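You operate a simulated robot arm through the tools that you are given. There is no shell and no other tool. Be economical: measure what you need, move in short steps, check, and stop when the job is done.

You run a simulated robot arm. Do the job below in one go: nothing can be reset, and whatever is moved stays where it is left.

JOB
Take the steel cup and leave it on the teal bar on the top of the island bench. Take the yellow card from the top of the island bench and put it on top of the blue carton there. Put the glossy round chocolate in the steel pan. Put the white card from the top of the island bench on the counter beside the cool well. Put the short log mould on the grey sheet. Take the short bar mould and leave it on the blue sheet. Put one of the white filters from the high shelf over the bench on the orange sheet. Open the cooler cover. The order is free. Set down upright: yellow card, white card, white filter.
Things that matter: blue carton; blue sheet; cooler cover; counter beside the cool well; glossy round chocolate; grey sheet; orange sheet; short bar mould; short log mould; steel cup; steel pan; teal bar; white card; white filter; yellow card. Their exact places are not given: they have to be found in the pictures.

It is judged by the outcome, as a careful person would: the job done as asked, and still so three seconds after it is handed in. It fails if anything else is knocked over, pushed out of place, dropped, spilled or broken. Lids that push on must go on centred and level and be pressed home; caps that screw on are set level and turned clockwise until they are tight. Flat cloth is picked up by pressing the open fingertips on it (5 to 10 N) and closing them slowly along it; thin cloth reads only 2 to 8 mm in the jaws.

ROBOT AND FRAMES
A 7-joint arm with a two-finger parallel gripper on a trunk, on a base that drives. Base frame: it is fixed to the floor where the robot stands at the start and does not move with it; the origin is under the middle of the robot, x ahead of it, y to its left, z up; the surface under the hand at the start is at about z = 80. Units: cm, degrees, N and s.
Its first joint turns from -166.0 to 166.0 degrees. Places, roughly: blue carton [100, -50, 75]; blue sheet (19x15x1 cm) [-120, -170, 90]; cooler cover [60, -510, 90]; counter beside the cool well [-100, -130, 90]; glossy round chocolate (3x3x2 cm) [100, 10, 80]; grey sheet (19x15x1 cm) [-130, -130, 90]; orange sheet (19x15x1 cm) [-130, -150, 90]; short bar mould (9x6x3 cm) [-100, 130, 50]; short log mould (9x6x3 cm) [-60, 140, 50]; steel cup (6x6x6 cm) [80, -20, 80]; steel pan [275, -300, 25]; teal bar [100, -25, 75]; white card [75, -25, 75]; white filter [175, 200, 175]; yellow card [75, 0, 75]. Payload 3.43 kg.
The TCP is the grasp point between the finger pads, 3 cm short of the fingertips. In the tool frame z runs along the fingers and y along their closing line. Largest opening 9.4 cm; finger width 2.8, thickness 1; the body of the gripper, 5 by 9.6 cm, starts 5.5 cm behind the TCP.
Orientation is that of the tool frame in the base frame, as [roll, pitch, yaw] about the fixed x, y, z axes, in that order (R = Rz(yaw) Ry(pitch) Rx(roll)). With the fingers straight down and closing along the base's y, the tool's x points along the base's -x, its y along +y and its z along -z.

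CONTROLS
- The arm moves only by the tool play_rows. Its argument "rows" is text: rows parted by semicolons, each of 6 numbers parted by spaces: the shift along the tool's x, y, z in cm, then the turn, a rotation vector about the tool's x, y, z in degrees. In form: tx ty tz ax ay az; .... A call has 1 to 20 rows; each row is the pose to reach, as a shift and turn from the pose commanded when the call began, along the tool's axes at that moment. "gripper" is the gripper command, from -1 (shut) to 1 (fully open), values between in proportion, set as the call begins (left out, the last holds). Each row takes 0.2 s and may step no farther than 5 cm and 8.6 degrees from the row before; otherwise, or with a gripper value out of range, the whole call is refused. A pose out of reach is approached as far as the arm can. The call stops where the force on the tool passes 40 N (or 10 N more than at its start, if that is more) or the arm is blocked; 0.2 s more then pass. The fingers move at their own pace (about 4.5 cm/s each) and stop on an object; they squeeze with about 25 N. The grip force told is the motor's: it shows also when the fingers shut on nothing. Time passes only in rows, and 0.2 s behind the last, so rows that repeat a pose let the fingers close. The reply holds the time, the measured pose of the TCP, the force on the tool along the base axes, the opening and the grip force, in the units named above and with some noise, with the torque about the TCP (base axes, N m) and any sound that the robot's microphone picked up.
- Cameras (640 x 400 px; columns grow to the right, rows downward): "scene" is now at [49.36, 13.05, 129.62]; the picture's right is [-0.70, -0.71, 0.00], its down [-0.41, 0.40, -0.82] and it looks along [0.58, -0.57, -0.57] (base axes); focal length 284 px, centre (320, 200). "wrist" rides on the gripper at [7.6, 1.4, -10.3] in the tool frame; the picture's right is [-0.18, 0.98, 0.00], its down [-0.75, -0.14, -0.64] and it looks along [-0.63, -0.12, 0.77] (tool axes); focal length 243 px, centre (320, 200).
- get_image(camera): a new picture of that camera. It takes no simulated time.
- move_column(by): slides the trunk up (or, below 0, down) by that many cm; the arm and the scene camera ride with it, the base frame stays. It gives what a move gives, with no picture.
- steer(legs): drives the robot by 1 to 6 legs, each [ahead, left, turn to the left] in cm, cm and degrees, along the robot's own axes; the way and the turn of a leg run together, so that a leg with both is an arc; at most 150 cm and 180 degrees a leg. The arm and the cameras ride along, it lands a little off, and it stops where it bumps. It gives what a move gives.
- pan_tilt(pan, tilt): turns the head with the scene camera to pan (to the left, within 103 degrees either way) and tilt (down, from -29 to 69), counted from straight ahead of the robot. It gives what a move gives.
- point_at(camera, pixels): for up to 12 pixels [column, row] of the newest picture of that camera ("zoom" is the newest enlarged one), the place [x, y, z] in the base frame of the surface seen there, good to about 0.2 cm, but the place of the scene camera against the robot may be out by one fixed shift of up to 1.2 cm in any direction. It takes no simulated time.
- enlarge(camera, box): a new picture of the part [left, top, right, bottom] of that camera's present view, enlarged. It takes no simulated time.
- finish_job(): hands the job in; it is judged then, once.

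Go step by step. Measure first, check grasps and placings, and put right what went wrong. The budget is 145 turns and 180 pictures, counting those below and the enlarged ones. Unless the task says otherwise, let go and move clear before handing in, and close with one line.

The tools are called as name(argument=value, ...) on one line, values as JSON. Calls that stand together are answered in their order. play_rows: Moves the arm, as the interface text tells. Its arguments: {"type":"object","properties":{"rows":{"type":"string"},"gripper":{"type":"number"}},"required":["rows"]} The other tools are called the same way: move_column (by) slides the trunk up or down; steer (legs) drives the base; pan_tilt (pan, tilt) turns the head that bears the scene camera; get_image (camera) takes a picture; point_at (camera, pixels) gives the place of the surface under pixels of a picture; enlarge (camera, box) takes an enlarged picture of a part of a camera's view; finish_job () hands the job in.

At the start:

```text
t: 0.0
eef_pos: [65.19, -0.34, 108.3]
ee_rot: [-177.0, -2.2, 179.9]
force: [0.6, 0.3, -0.5]
torque: [0.01, -0.02, -0.02]
opening: 9.43
gripper_force: 0.0
trunk travel left (down, up): [-35.0, 26.0]
robot x, y, heading: [0.26, -0.01, 0.2]
head pan, tilt: [-44.6, 35.1]
```

scene: 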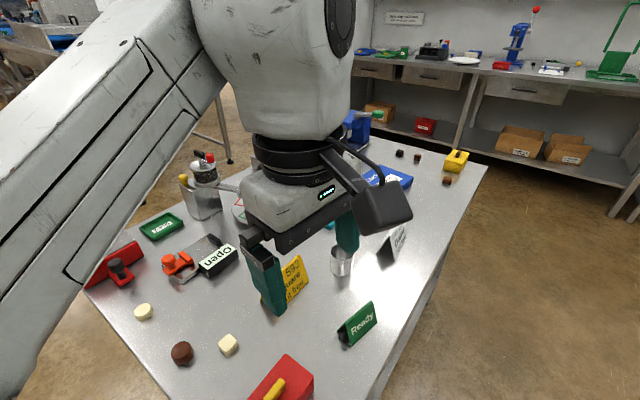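
wrist: 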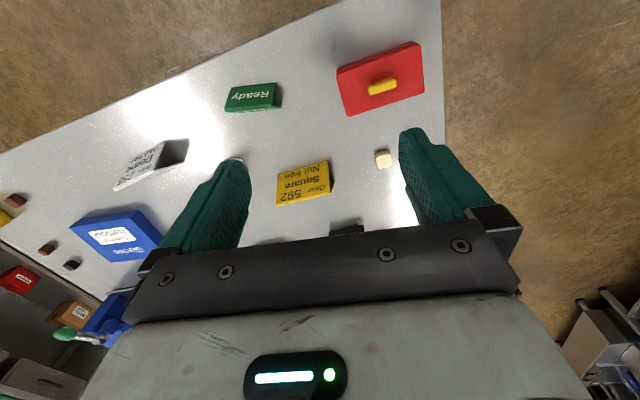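

The bench has the yellow card (290,280), steel cup (340,262) and white card (395,240), with the blue carton at (390,178). I'll measure these and look around.

point_at(camera="scene", pixels=[[292, 282], [341, 250], [341, 272], [393, 243], [392, 180], [331, 226], [182, 353], [145, 311], [229, 345], [400, 153], [417, 158], [447, 180]])

enlarge(camera="scene", box=[80, 130, 500, 400])

enlarge(camera="wrist", box=[0, 60, 460, 350])

```text
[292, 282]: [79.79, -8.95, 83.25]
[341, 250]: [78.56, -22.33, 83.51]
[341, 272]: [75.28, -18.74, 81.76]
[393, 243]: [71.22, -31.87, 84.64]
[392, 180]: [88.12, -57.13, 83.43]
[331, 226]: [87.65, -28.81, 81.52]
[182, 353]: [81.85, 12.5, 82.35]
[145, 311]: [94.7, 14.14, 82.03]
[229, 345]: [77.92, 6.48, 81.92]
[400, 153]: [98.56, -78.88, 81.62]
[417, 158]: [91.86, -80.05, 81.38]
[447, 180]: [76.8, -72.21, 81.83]
```

```text
1.48 times, centred on (290, 265) of scene
```

zoom: 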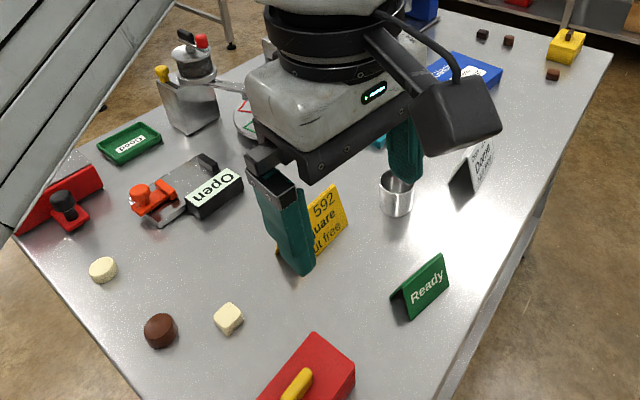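

```text
1.38 times, centred on (230, 205) of wrist
```

zoom: 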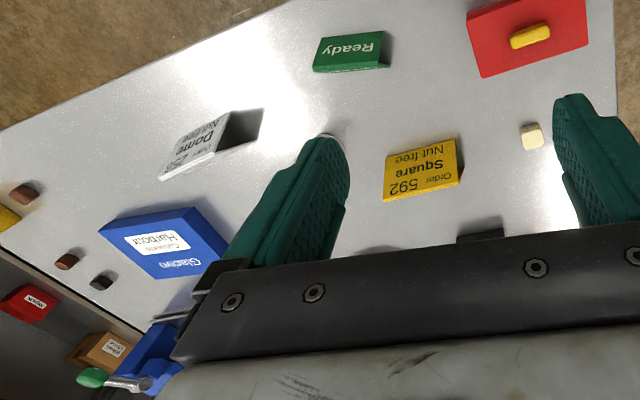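

Brown and white sweets sit at (182,353), (145,311) and (229,345), so I need to tell which is glossy and round. I'll enlarge there and then survey the room by panning.

enlarge(camera="scene", box=[100, 280, 260, 380])

pan_tilt(pan=10, tilt=25)

get_image(camera="scene")

pan_tilt(pan=95, tilt=25)

get_image(camera="scene")

pan_tilt(pan=-100, tilt=25)

get_image(camera="scene")

pan_tilt(pan=-55, tilt=10)

get_image(camera="scene")

```text
4.00 times, centred on (180, 330) of scene
```

zoom: 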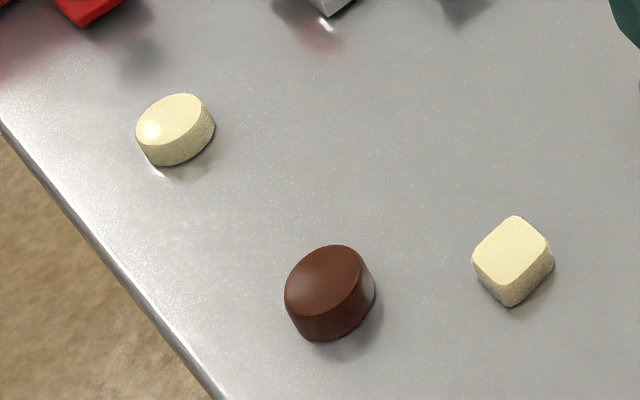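

```text
t: 1.2
eef_pos: [65.18, -0.4, 108.31]
ee_rot: [-176.9, -2.1, 179.9]
force: [-0.7, 0.5, -0.4]
torque: [-0.01, 0.0, -0.02]
opening: 9.4
gripper_force: 0.1
trunk travel left (down, up): [-35.0, 26.0]
robot x, y, heading: [0.08, 0.26, 0.2]
head pan, tilt: [10.0, 25.0]
```

```text
174 pictures are left
```

scene: 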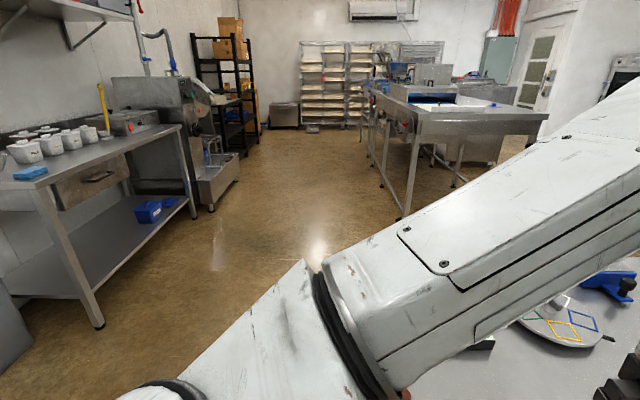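

```text
t: 2.8
eef_pos: [65.22, -0.23, 108.19]
ee_rot: [-176.9, -2.2, 179.9]
force: [-0.9, 0.3, -0.1]
torque: [0.0, -0.02, -0.02]
opening: 9.4
gripper_force: 0.0
trunk travel left (down, up): [-35.0, 26.0]
robot x, y, heading: [-0.14, 0.06, -0.0]
head pan, tilt: [95.0, 25.0]
```

```text
173 pictures are left
```

scene: 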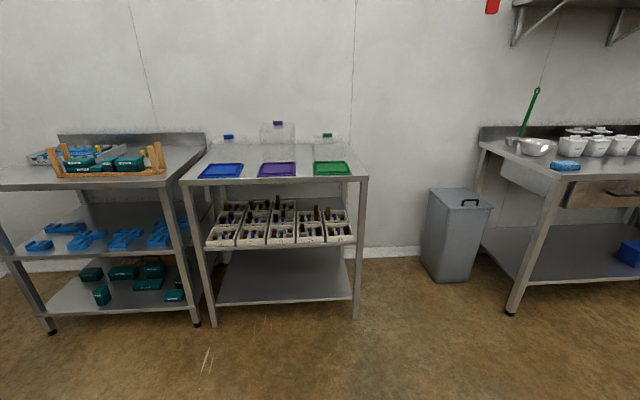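

```text
t: 5.7
eef_pos: [65.33, -0.31, 108.22]
ee_rot: [-176.9, -2.2, 179.9]
force: [-0.1, 0.9, 0.4]
torque: [0.03, -0.01, 0.0]
opening: 9.4
gripper_force: 0.1
trunk travel left (down, up): [-35.0, 26.0]
robot x, y, heading: [0.23, -0.08, 0.0]
head pan, tilt: [-100.0, 25.0]
```

```text
172 pictures are left
```

scene: 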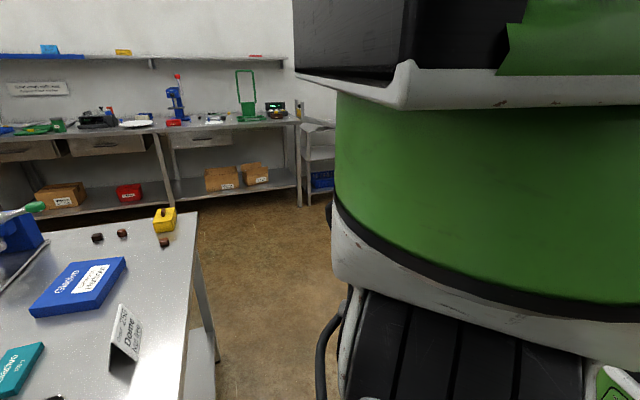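

```text
t: 6.8
eef_pos: [65.12, -0.19, 108.32]
ee_rot: [-176.9, -2.3, 179.9]
force: [0.6, 0.1, -0.2]
torque: [0.02, 0.0, -0.03]
opening: 9.38
gripper_force: 0.1
trunk travel left (down, up): [-35.0, 26.0]
robot x, y, heading: [-0.28, -0.01, -0.1]
head pan, tilt: [-55.0, 10.0]
```

```text
171 pictures are left
```

scene: 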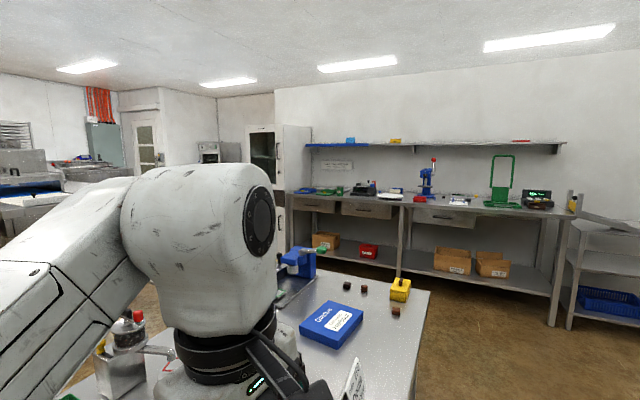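

The round white chocolate shows a glossy highlight. In the pan -100 view the teal item at (10,365) looks like a teal chocolate bar, so I'll look down at that side of the bench for accurate places.

pan_tilt(pan=-75, tilt=40)

get_image(camera="scene")

enlarge(camera="scene", box=[100, 80, 420, 280])

```text
t: 7.8
eef_pos: [65.25, -0.27, 108.24]
ee_rot: [-176.9, -2.2, 180.0]
force: [0.8, -0.7, -0.3]
torque: [0.0, 0.0, 0.0]
opening: 9.41
gripper_force: 0.0
trunk travel left (down, up): [-35.0, 26.0]
robot x, y, heading: [-0.18, 0.09, 0.1]
head pan, tilt: [-75.0, 40.0]
```

```text
170 pictures are left
```

scene: 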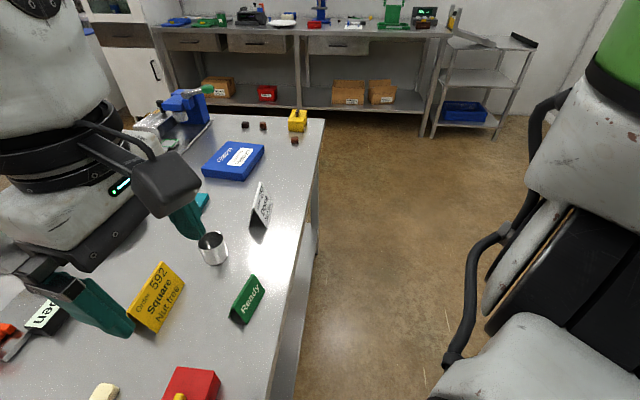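

```text
2.00 times, centred on (260, 180) of scene
```

zoom: 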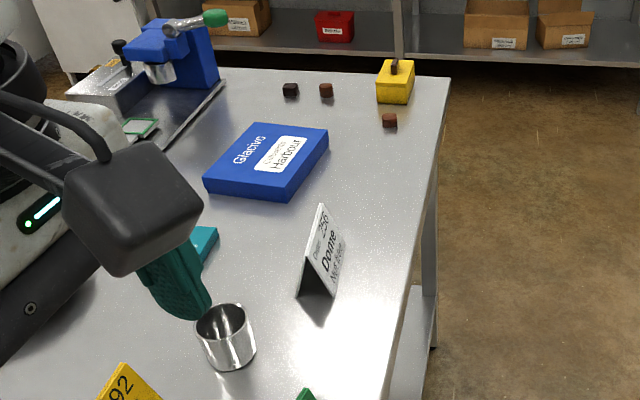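

The gripper blocks the teal bar at (200,200). I'll shift the arm left and up, then look again.

play_rows(rows="0 4 -3 0 0 0; 0 8 -6 0 0 0; 0 12 -8 0 0 0; 0 16 -8 0 0 0; 0 20 -8 0 0 0; 0 24 -8 0 0 0")

pan_tilt(pan=-58, tilt=45)

get_image(camera="scene")

enlarge(camera="scene", box=[120, 80, 480, 305])

get_image(camera="wrist")

```text
t: 8.5
eef_pos: [65.84, 7.85, 110.46]
ee_rot: [-167.8, -6.1, 177.7]
force: [0.1, 0.4, 0.0]
torque: [0.04, 0.01, -0.01]
opening: 9.4
gripper_force: 0.0
trunk travel left (down, up): [-35.0, 26.0]
robot x, y, heading: [-0.22, -0.11, -0.3]
head pan, tilt: [-75.0, 40.0]
stopped in row 3: the arm was blocked; the commanded pose is now the measured one
```

```text
t: 9.3
eef_pos: [65.9, 7.77, 110.62]
ee_rot: [-167.7, -6.0, 177.6]
force: [-0.2, 0.9, -0.3]
torque: [0.0, 0.03, -0.03]
opening: 9.39
gripper_force: 0.0
trunk travel left (down, up): [-35.0, 26.0]
robot x, y, heading: [-0.18, -0.23, 0.0]
head pan, tilt: [-58.0, 45.0]
```

```text
168 pictures are left
```

scene: 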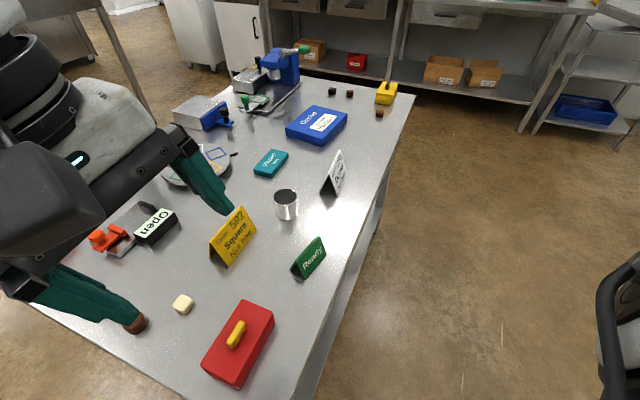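

```text
1.78 times, centred on (300, 192) of scene
```

zoom: 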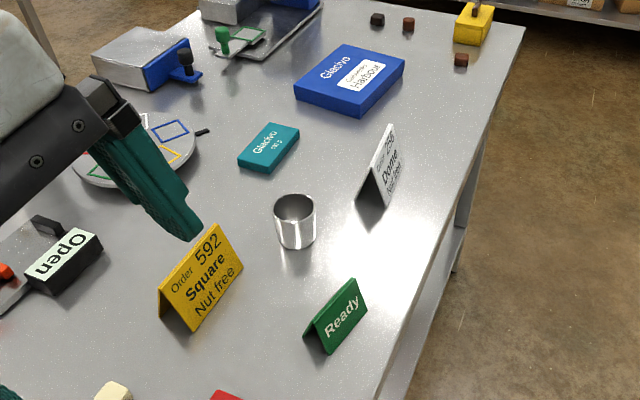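

```text
166 pictures are left
```

wrist: 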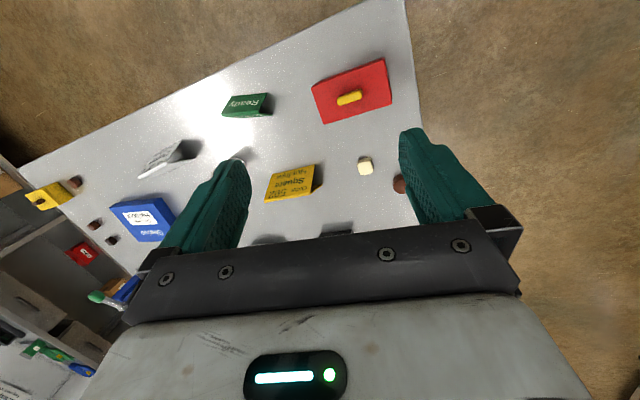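

The view is clear now: teal bar at (270,163), cup at (286,205), both cards and the carton are visible. I'll measure on the zoom.

point_at(camera="zoom", pixels=[[280, 205], [315, 207], [294, 198], [240, 159], [267, 126], [297, 132], [271, 168], [268, 147], [297, 92], [341, 46], [403, 62], [363, 110]])

point_at(camera="zoom", pixels=[[160, 290], [222, 225], [243, 268], [193, 330], [168, 318], [200, 270], [358, 188], [388, 126], [402, 158], [386, 208], [305, 326], [352, 283]])

enlarge(camera="scene", box=[180, 130, 380, 290])

```text
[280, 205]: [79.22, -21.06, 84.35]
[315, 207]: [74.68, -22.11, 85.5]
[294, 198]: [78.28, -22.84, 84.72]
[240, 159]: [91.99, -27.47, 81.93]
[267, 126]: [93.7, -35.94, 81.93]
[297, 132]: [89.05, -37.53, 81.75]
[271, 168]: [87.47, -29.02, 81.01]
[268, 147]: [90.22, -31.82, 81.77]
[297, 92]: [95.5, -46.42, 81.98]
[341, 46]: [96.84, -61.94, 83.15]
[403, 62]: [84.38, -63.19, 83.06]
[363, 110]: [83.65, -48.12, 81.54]
```

```text
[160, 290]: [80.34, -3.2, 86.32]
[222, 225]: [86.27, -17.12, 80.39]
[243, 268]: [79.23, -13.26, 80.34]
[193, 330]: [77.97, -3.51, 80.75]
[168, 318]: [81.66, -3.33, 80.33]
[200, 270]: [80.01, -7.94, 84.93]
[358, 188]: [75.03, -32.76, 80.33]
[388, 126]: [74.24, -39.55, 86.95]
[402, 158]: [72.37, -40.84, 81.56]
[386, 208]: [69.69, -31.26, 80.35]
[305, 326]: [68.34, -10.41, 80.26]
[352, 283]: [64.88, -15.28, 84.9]
```

```text
2.50 times, centred on (280, 210) of scene
```

zoom: 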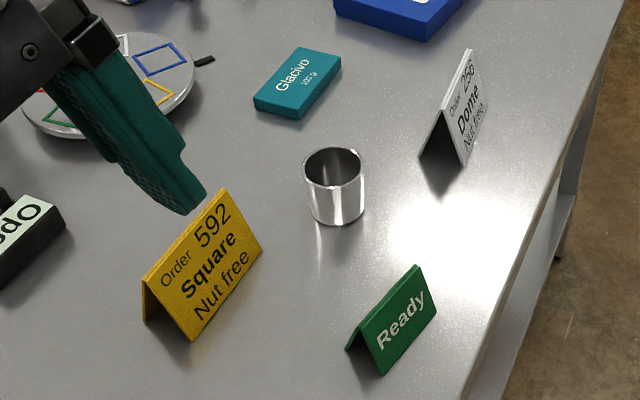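

Bench top is at z≈80.3, the cup's centre near (77,-22), and the teal bar near (90.5,-32). The scene camera may be offset, so I'll bring the wrist over this area with the tool levelled and measure there.

play_rows(rows="-0.15 -4 2.1 -1.7 -0.9 -0.3; -0.3 -8 4.1 -3.5 -1.7 -0.7; -0.45 -12 6.2 -5.2 -2.6 -1; -0.6 -16 8.3 -7 -3.5 -1.3; -0.75 -20 10.4 -8.7 -4.4 -1.6; -0.9 -24 12.4 -10.5 -5.2 -2; -1.05 -28.3 14.5 -12.2 -6.1 -2.3")

get_image(camera="wrist")

```text
t: 10.9
eef_pos: [64.67, -22.71, 102.17]
ee_rot: [179.8, -0.3, -179.3]
force: [0.7, -0.1, 0.9]
torque: [-0.04, -0.01, -0.01]
opening: 9.38
gripper_force: 0.0
trunk travel left (down, up): [-35.0, 26.0]
robot x, y, heading: [0.19, -0.03, -0.1]
head pan, tilt: [-58.0, 45.0]
```

```text
164 pictures are left
```

wrist: 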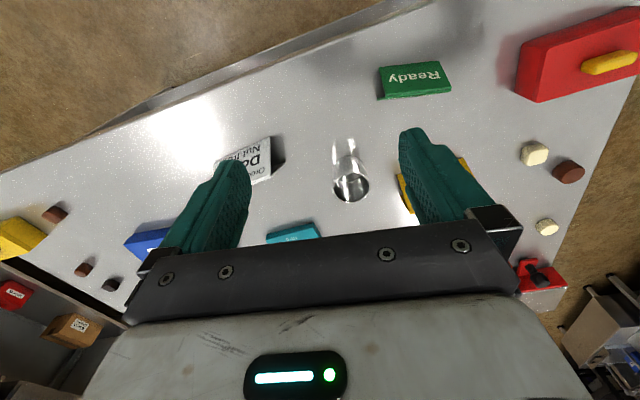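

The wrist image shows the cup at (350,170). I'll measure the cup rim and bar for comparison with the scene camera.

enlarge(camera="wrist", box=[220, 40, 480, 250])

point_at(camera="wrist", pixels=[[334, 187], [369, 187], [351, 201], [333, 142], [364, 142], [379, 98], [448, 91], [439, 61], [270, 137], [547, 143], [291, 239], [547, 228]])

get_image(camera="scene")

```text
1.90 times, centred on (350, 145) of wrist
```

zoom: 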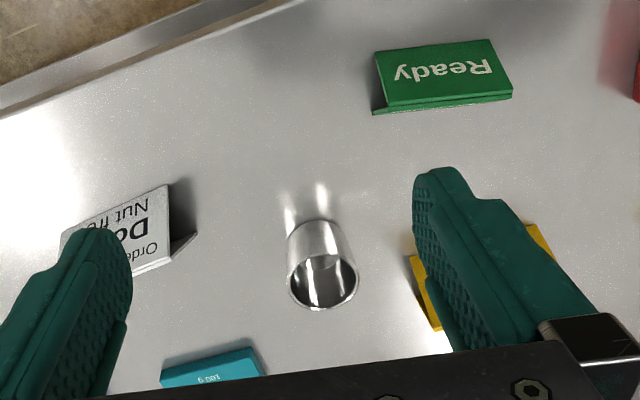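

```text
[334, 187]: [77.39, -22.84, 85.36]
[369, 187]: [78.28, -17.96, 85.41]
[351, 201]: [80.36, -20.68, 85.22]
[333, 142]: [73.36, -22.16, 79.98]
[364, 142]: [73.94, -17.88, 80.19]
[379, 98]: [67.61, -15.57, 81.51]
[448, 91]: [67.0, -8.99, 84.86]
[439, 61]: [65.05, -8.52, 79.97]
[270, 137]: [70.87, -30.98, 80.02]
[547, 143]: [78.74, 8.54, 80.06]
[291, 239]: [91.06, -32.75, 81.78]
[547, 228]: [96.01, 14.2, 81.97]
```

```text
162 pictures are left
```

scene: 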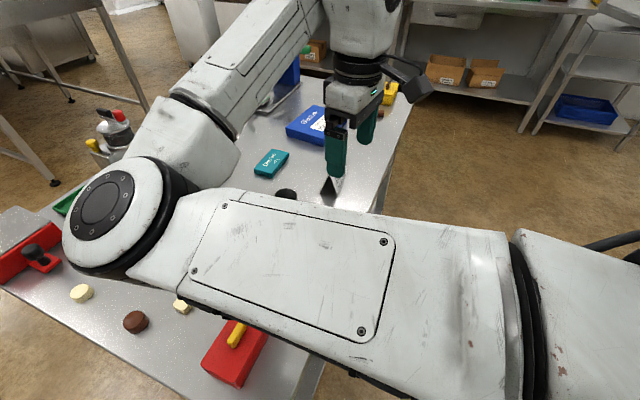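

Wrist readings put the cup's centre near (77.8,-20.4), with its rim at z 85.3. I'll move above it with a partly open gripper.

play_rows(rows="-4.4 0.7 1.5 0 0 0.2; -8.8 1.4 3 0 0 0.5; -13.2 2.1 6 0.2 -0.3 0.7; -13.2 2.1 10.1 0.2 -0.3 0.7; -13.2 2.1 10.1 0.2 -0.3 0.7", gripper=0.6)

get_image(camera="wrist")

```text
refused: row 3 steps farther than a row can; nothing moved
```

```text
161 pictures are left
```

wrist: 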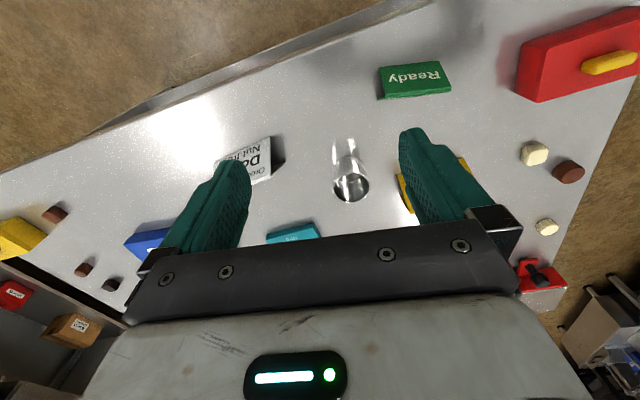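

The call was refused because row 3 stepped too far. I'll use smaller steps.

play_rows(rows="-4 0.7 1.5 0 0 0.2; -8 1.4 3 0 0 0.5; -12 2.1 5 0.2 -0.3 0.7; -13.2 2.1 7.5 0.2 -0.3 0.7; -13.2 2.1 10.1 0.2 -0.3 0.7; -13.2 2.1 10.1 0.2 -0.3 0.7", gripper=0.6)

get_image(camera="wrist")

```text
t: 12.3
eef_pos: [77.84, -20.48, 91.86]
ee_rot: [-179.9, 0.0, 179.9]
force: [0.2, 0.0, 0.5]
torque: [0.06, 0.03, 0.01]
opening: 7.52
gripper_force: 0.1
trunk travel left (down, up): [-35.0, 26.0]
robot x, y, heading: [-0.15, 0.23, -0.0]
head pan, tilt: [-58.0, 45.0]
```

```text
160 pictures are left
```

wrist: 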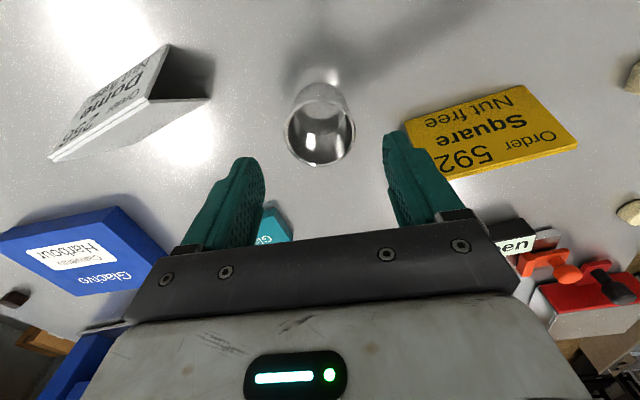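

The cup rim shows around (320,130) between the fingers. I'll check its position and the two cards' corners from here.

point_at(camera="wrist", pixels=[[286, 126], [353, 126], [321, 165], [312, 85], [407, 115], [523, 86], [577, 148], [446, 178], [168, 45], [150, 97], [209, 97], [50, 158]])

enlarge(camera="wrist", box=[380, 60, 600, 200])

```text
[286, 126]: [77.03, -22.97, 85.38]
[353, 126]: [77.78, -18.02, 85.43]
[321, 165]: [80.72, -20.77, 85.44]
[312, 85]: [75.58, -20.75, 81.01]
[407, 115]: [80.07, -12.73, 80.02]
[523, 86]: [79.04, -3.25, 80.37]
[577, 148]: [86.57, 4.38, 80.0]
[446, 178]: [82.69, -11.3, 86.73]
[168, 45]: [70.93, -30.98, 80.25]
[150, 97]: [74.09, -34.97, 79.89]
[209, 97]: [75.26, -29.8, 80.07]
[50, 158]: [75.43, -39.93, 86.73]
```

```text
2.86 times, centred on (490, 130) of wrist
```

zoom: 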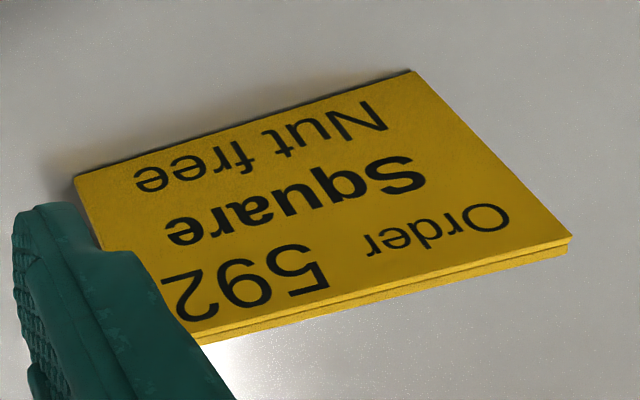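

The cup's centre is about (78.0,-20.6), aligned with the tool. I'll descend to z≈84 and grip.

play_rows(rows="-0.2 -0.1 4 0 0 0; -0.2 -0.1 7.8 0 0 0; -0.2 -0.1 7.8 0 0 0")

play_rows(rows="0 0 0 0 0 0; 0 0 0 0 0 0; 0 0 0 0 0 0; 0 0 0 0 0 0", gripper=-1)

play_rows(rows="0 0 -4 0 0 0; 0 0 -8 0 0 0; 4 0 -10 0 0 0; 8 0 -10 0 0 0")

get_image(camera="wrist")

get_image(camera="scene")

```text
t: 13.1
eef_pos: [78.17, -20.56, 84.26]
ee_rot: [-179.9, 0.0, -179.9]
force: [0.3, -0.8, 0.4]
torque: [-0.01, 0.0, 0.0]
opening: 7.54
gripper_force: 0.0
trunk travel left (down, up): [-35.0, 26.0]
robot x, y, heading: [0.23, 0.14, 0.1]
head pan, tilt: [-58.0, 45.0]
```

```text
t: 14.1
eef_pos: [78.33, -20.53, 84.16]
ee_rot: [-179.9, 0.0, 179.9]
force: [0.1, 0.3, -0.3]
torque: [0.01, 0.04, 0.0]
opening: 5.26
gripper_force: 25.3
trunk travel left (down, up): [-35.0, 26.0]
robot x, y, heading: [0.17, -0.02, -0.0]
head pan, tilt: [-58.0, 45.0]
```

```text
t: 15.1
eef_pos: [69.95, -20.47, 94.51]
ee_rot: [-179.9, 0.0, 179.9]
force: [0.2, 0.2, -0.2]
torque: [0.01, -0.01, 0.01]
opening: 5.28
gripper_force: 25.1
trunk travel left (down, up): [-35.0, 26.0]
robot x, y, heading: [-0.03, 0.11, -0.4]
head pan, tilt: [-58.0, 45.0]
```

```text
158 pictures are left
```

wrist: 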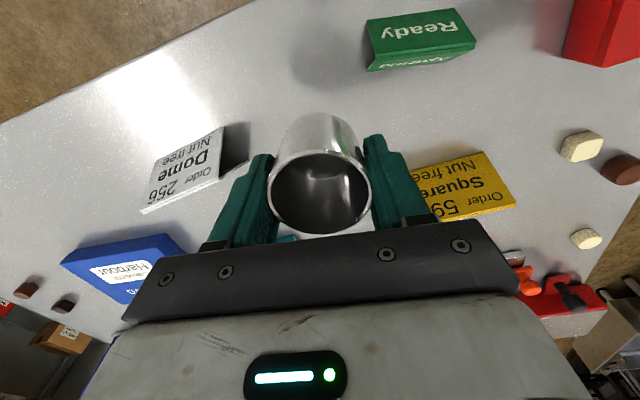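

```text
157 pictures are left
```

scene: 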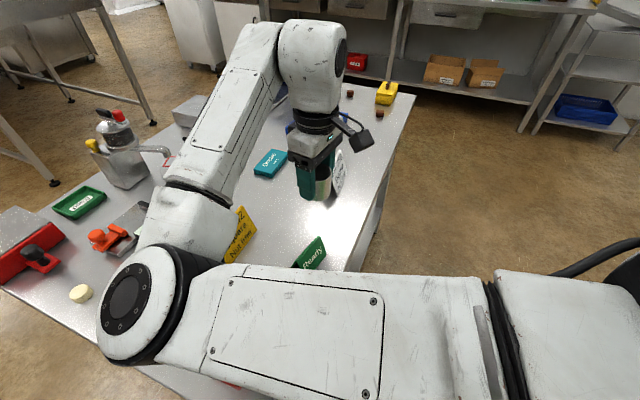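

The cup is held, opening 5.28. I'll pull back to see the teal bar with the wrist camera before placing.

play_rows(rows="4 1 -2 0 0 0; 8 2 -4 0 0 0; 12 4 -6 0 0 0; 12 4 -6 0 0 0")

get_image(camera="wrist")

enlarge(camera="wrist", box=[100, 100, 420, 300])

```text
t: 16.1
eef_pos: [58.11, -16.38, 100.33]
ee_rot: [-179.9, 0.0, -180.0]
force: [-1.1, 0.7, -0.9]
torque: [0.05, 0.07, 0.04]
opening: 5.28
gripper_force: 24.6
trunk travel left (down, up): [-35.0, 26.0]
robot x, y, heading: [-0.24, 0.06, -0.1]
head pan, tilt: [-58.0, 45.0]
```

```text
156 pictures are left
```

wrist: 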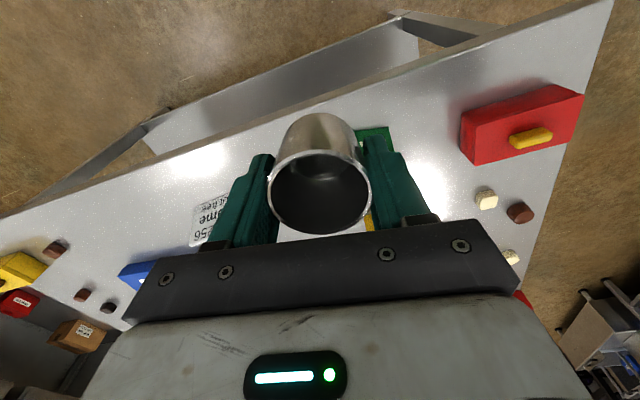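

```text
2.00 times, centred on (260, 200) of wrist
```

zoom: 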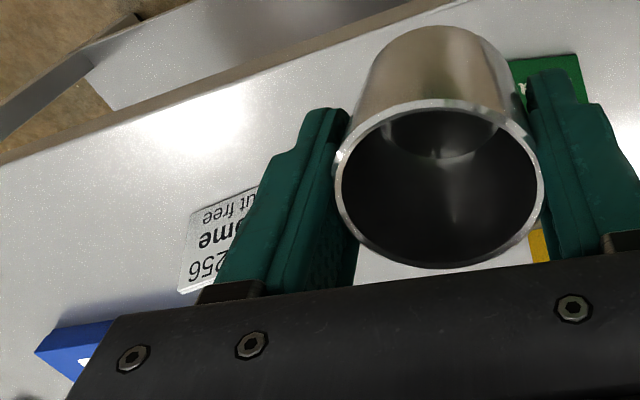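

Things ahead fall behind the gripper, so I need to move forward instead. I'll go to about (92,-19,97) so the bar appears left of the fingers.

play_rows(rows="-5 0 0 0 0 0; -10 0 0 0 0 0; -15 0 0 0 0 0; -20 -1 1 0 0 0; -25 -2 2 0 0 0; -30 -2 3 0 0 0; -34 -2.6 3 0 0 0; -34 -2.6 3 0 0 0")

get_image(camera="wrist")

enlarge(camera="wrist", box=[40, 40, 360, 240])

```text
refused: row 4 steps farther than a row can; nothing moved
```

```text
154 pictures are left
```

wrist: 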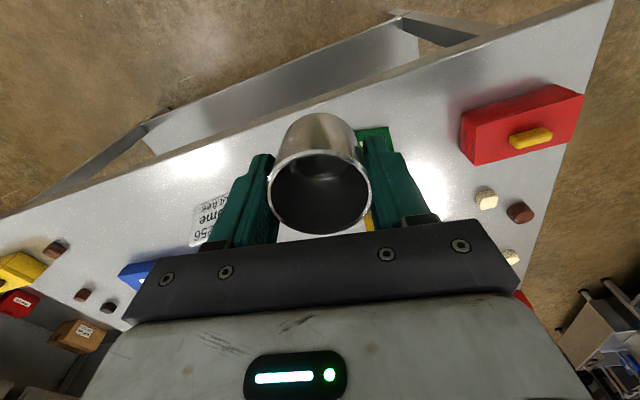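

```text
2.00 times, centred on (200, 140) of wrist
```

zoom: 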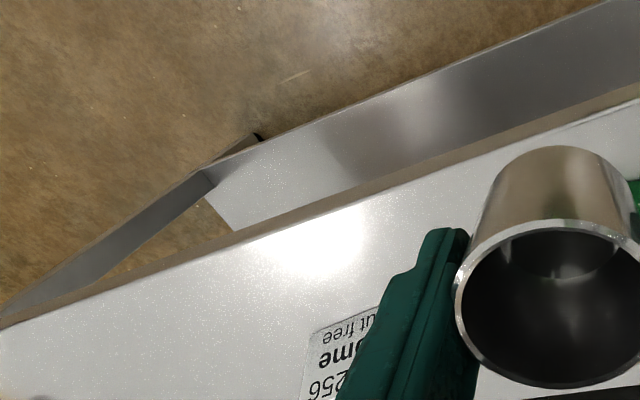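

The diagonal steps exceeded 5 cm, so nothing moved. I'll redo it with steps under that.

play_rows(rows="-4.5 0 0 0 0 0; -9 0 0 0 0 0; -13.5 0 0 0 0 0; -18 -0.5 0.5 0 0 0; -22.5 -1 1 0 0 0; -27 -1.5 2 0 0 0; -31.5 -2.1 3 0 0 0; -34 -2.6 3 0 0 0; -34 -2.6 3 0 0 0")

get_image(camera="wrist")

```text
t: 18.1
eef_pos: [91.96, -19.3, 96.98]
ee_rot: [-179.9, 0.1, 179.9]
force: [0.2, 0.3, 0.4]
torque: [0.02, 0.0, 0.0]
opening: 5.28
gripper_force: 25.0
trunk travel left (down, up): [-35.0, 26.0]
robot x, y, heading: [-0.37, 0.11, -0.2]
head pan, tilt: [-58.0, 45.0]
```

```text
152 pictures are left
```

wrist: 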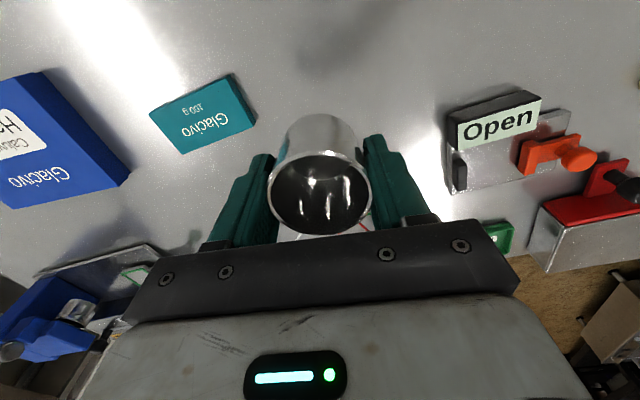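

The teal bar is clear at (203,113), and so is the blue carton. I'll measure both.

point_at(camera="wrist", pixels=[[152, 115], [232, 76], [253, 124], [177, 150], [203, 113], [2, 205], [38, 74], [128, 180], [75, 120], [90, 100]])

```text
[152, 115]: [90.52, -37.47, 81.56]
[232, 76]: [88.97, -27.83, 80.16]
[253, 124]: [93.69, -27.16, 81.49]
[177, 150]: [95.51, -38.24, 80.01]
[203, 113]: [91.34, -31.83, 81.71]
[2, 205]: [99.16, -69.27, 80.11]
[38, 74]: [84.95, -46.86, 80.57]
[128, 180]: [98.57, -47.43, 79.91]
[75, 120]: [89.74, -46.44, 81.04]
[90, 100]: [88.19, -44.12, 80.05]
```

The bar's centre is about (92.0,-32.4) with its top at 81.6. I'll move the cup over it, lower to TCP z≈86, and check the force.

play_rows(rows="0 -4.5 0 0 0 0; 0 -9 1 0 0 0; 0 -13.1 2 0 0 0; 0 -13.1 6 0 0 0; 0 -13.1 9 0 0 0; 0 -13.1 10.9 0 0 0; 0 -13.1 10.9 0 0 0")

```text
t: 19.7
eef_pos: [92.04, -32.51, 86.34]
ee_rot: [-179.9, 0.0, 179.9]
force: [0.6, -0.3, -0.6]
torque: [-0.03, 0.01, 0.04]
opening: 5.3
gripper_force: 24.8
trunk travel left (down, up): [-35.0, 26.0]
robot x, y, heading: [-0.03, -0.38, -0.2]
head pan, tilt: [-58.0, 45.0]
```

play_rows(rows="0 0 0.2 0 0 0; 0 0 0.4 0 0 0; 0 0 0.4 0 0 0")

get_image(camera="wrist")

```text
t: 20.5
eef_pos: [92.11, -32.47, 86.09]
ee_rot: [-179.9, 0.1, 179.9]
force: [-0.2, -0.1, -0.1]
torque: [0.03, -0.01, 0.01]
opening: 5.29
gripper_force: 24.9
trunk travel left (down, up): [-35.0, 26.0]
robot x, y, heading: [0.37, 0.23, 0.0]
head pan, tilt: [-58.0, 45.0]
```

```text
151 pictures are left
```

wrist: 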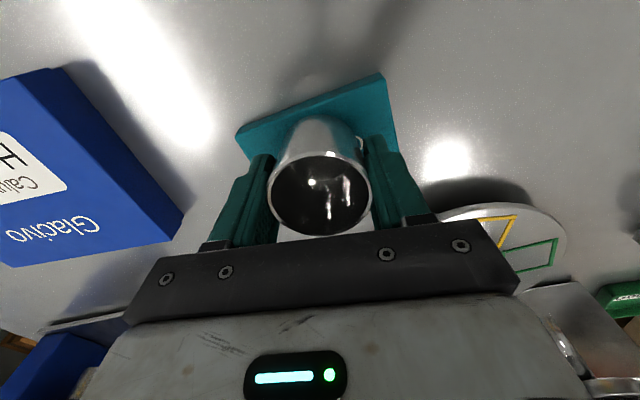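

The cup is centred over the bar and not yet touching. I'll lower in tiny steps.

play_rows(rows="0 0 0.15 0 0 0; 0 0 0.3 0 0 0; 0 0 0.3 0 0 0")

```text
t: 21.3
eef_pos: [92.12, -32.37, 85.79]
ee_rot: [-179.9, 0.1, 180.0]
force: [1.9, 0.4, 1.6]
torque: [0.05, 0.04, -0.04]
opening: 5.29
gripper_force: 25.3
trunk travel left (down, up): [-35.0, 26.0]
robot x, y, heading: [0.4, -0.26, -0.1]
head pan, tilt: [-58.0, 45.0]
```

There is slight contact at z 85.8. I'll release and retreat upward.

play_rows(rows="0 0 0.05 0 0 0; 0 0 0.05 0 0 0; 0 0 0.05 0 0 0; 0 0 0 0 0 0", gripper=0.5)

play_rows(rows="0 0 -3 0 0 0; 0 0 -7 0 0 0; 0 0 -11 0 0 0; 3 3 -13 0 0 0; 3 7 -14 0 0 0; 3 11 -14 0 0 0;3 11 -14 0 0 0")

get_image(camera="wrist")

```text
t: 22.3
eef_pos: [92.12, -32.42, 85.7]
ee_rot: [-180.0, 0.0, 180.0]
force: [0.5, -0.7, -0.3]
torque: [0.01, 0.0, 0.04]
opening: 7.04
gripper_force: 0.0
trunk travel left (down, up): [-35.0, 26.0]
robot x, y, heading: [-0.47, 0.16, 0.0]
head pan, tilt: [-58.0, 45.0]
```

```text
t: 23.9
eef_pos: [89.21, -21.31, 99.62]
ee_rot: [-180.0, 0.0, 179.8]
force: [-0.5, -0.4, -0.3]
torque: [-0.02, 0.01, -0.01]
opening: 7.05
gripper_force: 0.0
trunk travel left (down, up): [-35.0, 26.0]
robot x, y, heading: [-0.19, 0.33, 0.1]
head pan, tilt: [-58.0, 45.0]
```

```text
150 pictures are left
```

wrist: 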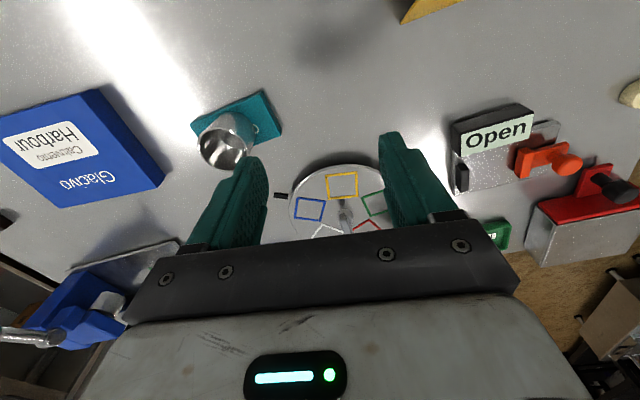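

The cup stands on the teal bar. Next I'll measure the carton's top corners here and then go over the yellow card.

point_at(camera="wrist", pixels=[[3, 120], [97, 89], [163, 179], [40, 206], [60, 145], [100, 130]])

play_rows(rows="4.5 1.5 0 0 0 0; 9 3 0 0 0 0; 12 7 0 0 0 0; 12 11 1 0 0 0; 12 13 1 0 0 0; 12 13 1 0 0 0")

get_image(camera="wrist")

```text
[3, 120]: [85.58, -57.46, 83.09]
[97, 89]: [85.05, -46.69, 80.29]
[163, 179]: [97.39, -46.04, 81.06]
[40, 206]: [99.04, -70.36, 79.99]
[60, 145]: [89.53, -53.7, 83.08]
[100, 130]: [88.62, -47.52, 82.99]
```

```text
t: 25.3
eef_pos: [77.33, -8.18, 98.71]
ee_rot: [-179.9, -0.1, 179.9]
force: [0.4, 0.1, 0.6]
torque: [0.0, 0.01, 0.02]
opening: 7.05
gripper_force: 0.0
trunk travel left (down, up): [-35.0, 26.0]
robot x, y, heading: [0.1, -0.3, -0.2]
head pan, tilt: [-58.0, 45.0]
```

```text
149 pictures are left
```

wrist: 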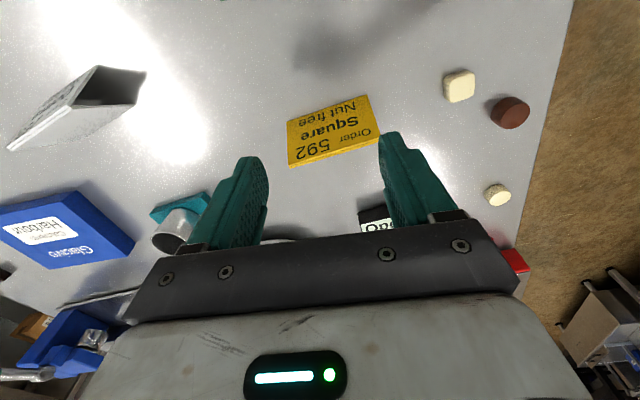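

The cup and bar look good, and the yellow card is at (335,130). I'll measure its ridge and base edges for orientation.

enlarge(camera="wrist", box=[270, 80, 398, 180])

point_at(camera="wrist", pixels=[[290, 122], [365, 97], [292, 160], [376, 134], [330, 146], [310, 154], [360, 137], [327, 113], [470, 84], [510, 112], [497, 190]])

```text
4.00 times, centred on (334, 130) of wrist
```

zoom: 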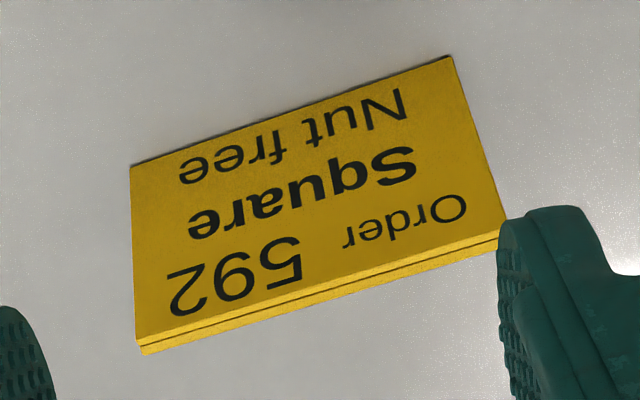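

```text
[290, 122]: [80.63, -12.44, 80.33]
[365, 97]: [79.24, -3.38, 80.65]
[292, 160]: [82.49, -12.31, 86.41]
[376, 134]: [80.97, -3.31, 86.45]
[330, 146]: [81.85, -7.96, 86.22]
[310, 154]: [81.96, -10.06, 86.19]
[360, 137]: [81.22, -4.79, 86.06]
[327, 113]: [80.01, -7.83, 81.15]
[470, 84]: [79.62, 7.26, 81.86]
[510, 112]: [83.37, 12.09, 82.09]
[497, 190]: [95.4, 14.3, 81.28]
```

The card's ridge centre is about (82.1,-7.8), top z 86.6, with its normal about 9.5° from +x. I'll rotate the tool 80.5° so the fingers close across the ridge, above the card.

play_rows(rows="-0.5 0 0 0 0 8.05; -1 0 0 0 0 16.1; -1.5 0 0 0 0 24.15; -2 0.2 0 0 0 32.2; -2.5 0.2 0 0 0 40.25; -3 0.3 0 0 0 48.3; -3.5 0.3 0 0 0 56.35; -4 0.3 0.5 0 0 64.4; -4.4 0.3 1 0 0 72.45; -4.8 0.3 2 0 0 80.5; -4.8 0.3 2 0 0 80.5")

get_image(camera="wrist")

```text
t: 27.7
eef_pos: [82.16, -8.02, 96.71]
ee_rot: [-179.9, 0.2, 99.4]
force: [0.1, -0.8, -0.2]
torque: [0.01, 0.01, 0.02]
opening: 7.04
gripper_force: 0.0
trunk travel left (down, up): [-35.0, 26.0]
robot x, y, heading: [0.0, -0.4, 0.0]
head pan, tilt: [-58.0, 45.0]
```

```text
147 pictures are left
```

wrist: 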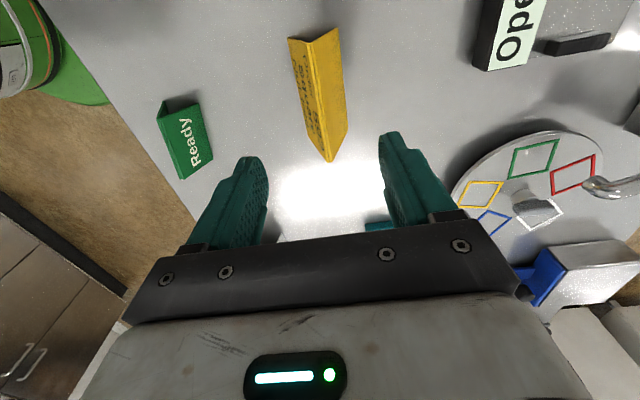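

The tool is rotated and the card lies between the fingers at (320,95). I'll check the ridge and sides for centring.

point_at(camera="wrist", pixels=[[311, 42], [329, 110], [331, 158], [322, 150], [347, 128], [289, 42], [339, 30], [326, 75], [490, 65]])

enlarge(camera="wrist", box=[240, 10, 400, 170])

```text
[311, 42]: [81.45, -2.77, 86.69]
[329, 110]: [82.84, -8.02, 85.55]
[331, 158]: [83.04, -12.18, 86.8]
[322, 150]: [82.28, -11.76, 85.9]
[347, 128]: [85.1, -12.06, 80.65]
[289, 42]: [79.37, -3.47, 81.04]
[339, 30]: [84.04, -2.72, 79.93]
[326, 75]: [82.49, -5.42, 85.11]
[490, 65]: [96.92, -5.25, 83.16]
```

```text
2.50 times, centred on (320, 90) of wrist
```

zoom: 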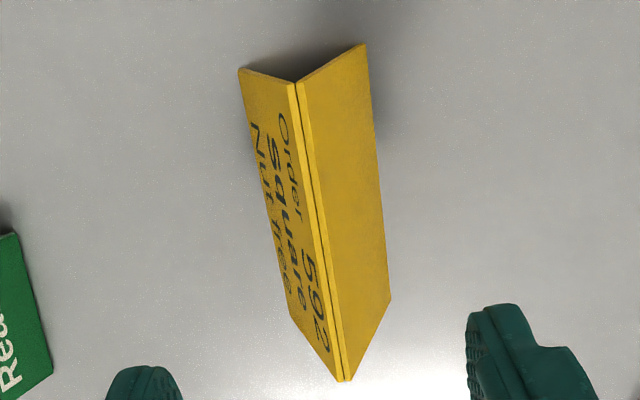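

The ridge is centred near (82.2,-7.5) and aligned. I'll descend to TCP z≈85.5 and close.

play_rows(rows="0.5 0 4 0 0 0; 0.5 0 8 0 0 0; 0.5 0 11.2 0 0 0; 0.5 0 11.2 0 0 0")

play_rows(rows="0 0 0 0 0 0; 0 0 0 0 0 0; 0 0 0 0 0 0; 0 0 0 0 0 0; 0 0 0 0 0 0", gripper=-1)

get_image(camera="wrist")

```text
t: 28.7
eef_pos: [81.8, -7.5, 85.48]
ee_rot: [180.0, 0.1, 99.4]
force: [1.2, 0.2, -0.3]
torque: [-0.01, 0.02, -0.02]
opening: 7.05
gripper_force: 0.1
trunk travel left (down, up): [-35.0, 26.0]
robot x, y, heading: [0.32, -0.15, 0.1]
head pan, tilt: [-58.0, 45.0]
```

```text
t: 29.9
eef_pos: [81.77, -7.44, 85.51]
ee_rot: [-180.0, 0.1, 99.4]
force: [0.3, 0.1, 0.1]
torque: [-0.02, -0.01, 0.02]
opening: 3.03
gripper_force: 25.1
trunk travel left (down, up): [-35.0, 26.0]
robot x, y, heading: [0.08, 0.27, 0.0]
head pan, tilt: [-58.0, 45.0]
```

```text
145 pictures are left
```

wrist: 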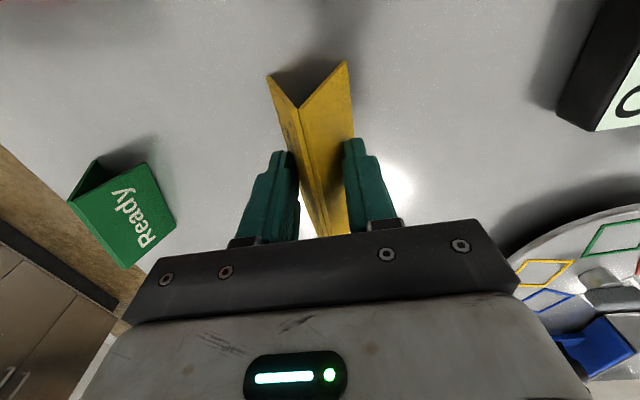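

The card is gripped at 3.03 cm. The carton at about (91,-54.7) is 106 cm out and beyond reach, so I'll lift, then check the bench edge before shifting the base right.

play_rows(rows="0 0 -4 0 0 0; 0 0 -8 0 0 0; 0 0 -12 0 0 0; 0 0 -15 0 0 0; 0 0 -15 0 0 0")

get_image(camera="wrist")

pan_tilt(pan=-80, tilt=50)

get_image(camera="scene")

```text
t: 31.1
eef_pos: [81.91, -7.48, 100.52]
ee_rot: [180.0, 0.1, 99.4]
force: [0.3, 0.2, -0.3]
torque: [-0.04, 0.01, 0.0]
opening: 3.02
gripper_force: 25.2
trunk travel left (down, up): [-35.0, 26.0]
robot x, y, heading: [0.23, -0.05, -0.0]
head pan, tilt: [-58.0, 45.0]
```

```text
144 pictures are left
```

wrist: 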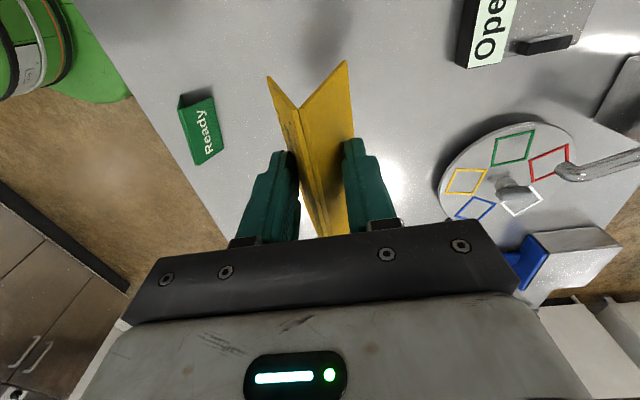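

```text
t: 31.9
eef_pos: [81.93, -7.54, 100.29]
ee_rot: [180.0, 0.1, 99.5]
force: [0.3, -0.5, -0.3]
torque: [0.0, -0.01, 0.04]
opening: 3.01
gripper_force: 25.2
trunk travel left (down, up): [-35.0, 26.0]
robot x, y, heading: [0.15, 0.12, 0.2]
head pan, tilt: [-80.0, 50.0]
```

```text
143 pictures are left
```

scene: 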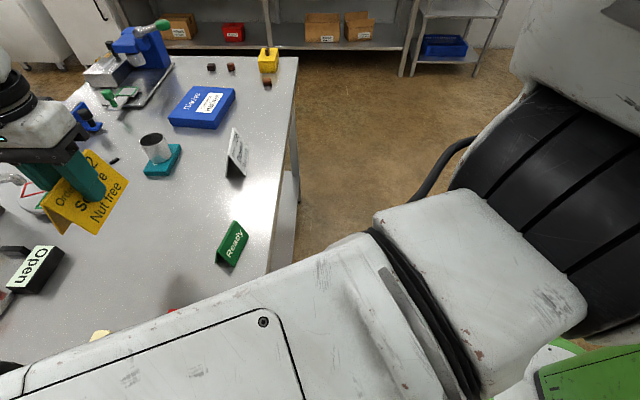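

The card came up cleanly and the cup stands on the bar at (157,155). I'll measure the bench edge line and the robot's green base to judge clearance.

point_at(camera="scene", pixels=[[297, 62], [285, 170], [270, 268], [330, 200], [200, 100], [178, 122], [235, 92], [222, 126], [186, 92], [585, 310]])

point_at(camera="wrist", pixels=[[100, 90], [125, 97], [30, 60], [160, 120], [230, 235], [80, 200]])

```text
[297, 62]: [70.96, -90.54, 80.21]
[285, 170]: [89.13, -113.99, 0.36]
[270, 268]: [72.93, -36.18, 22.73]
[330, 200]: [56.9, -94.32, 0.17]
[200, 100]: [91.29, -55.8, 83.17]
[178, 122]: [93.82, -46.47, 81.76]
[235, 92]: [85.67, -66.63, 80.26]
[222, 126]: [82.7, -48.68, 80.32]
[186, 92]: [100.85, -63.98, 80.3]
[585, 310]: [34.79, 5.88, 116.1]
```

```text
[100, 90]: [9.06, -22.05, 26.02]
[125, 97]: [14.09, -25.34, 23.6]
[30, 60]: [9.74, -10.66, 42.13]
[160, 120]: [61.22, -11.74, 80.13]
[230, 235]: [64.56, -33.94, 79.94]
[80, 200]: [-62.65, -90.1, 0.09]
```

The bench edge runs from x≈61 at y −12 to x≈72 at y −90, so a pure right shift is clear. I'll drive 45 cm right, carrying the card at z 100.

steer(legs=[[0, -45, 0]])

get_image(camera="wrist")

get_image(camera="scene")

```text
t: 34.6
eef_pos: [81.79, -52.25, 100.35]
ee_rot: [180.0, 0.1, 99.4]
force: [-0.7, 0.8, 0.0]
torque: [0.0, -0.03, 0.0]
opening: 2.94
gripper_force: 24.8
trunk travel left (down, up): [-35.0, 26.0]
robot x, y, heading: [-0.44, -44.27, -0.2]
head pan, tilt: [-80.0, 50.0]
```

```text
142 pictures are left
```

wrist: 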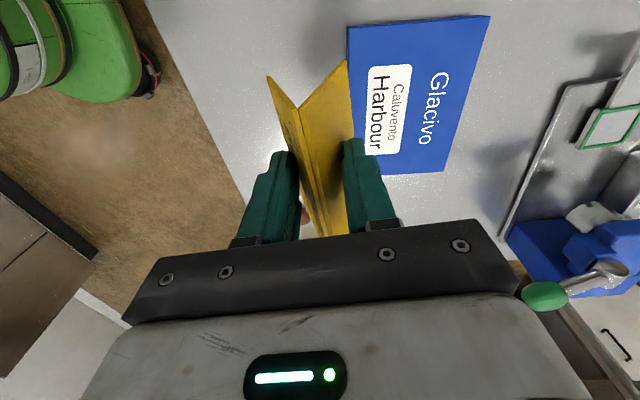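

```text
141 pictures are left
```

scene: 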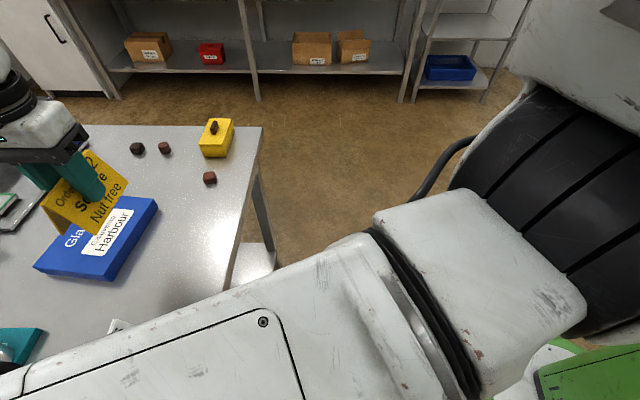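

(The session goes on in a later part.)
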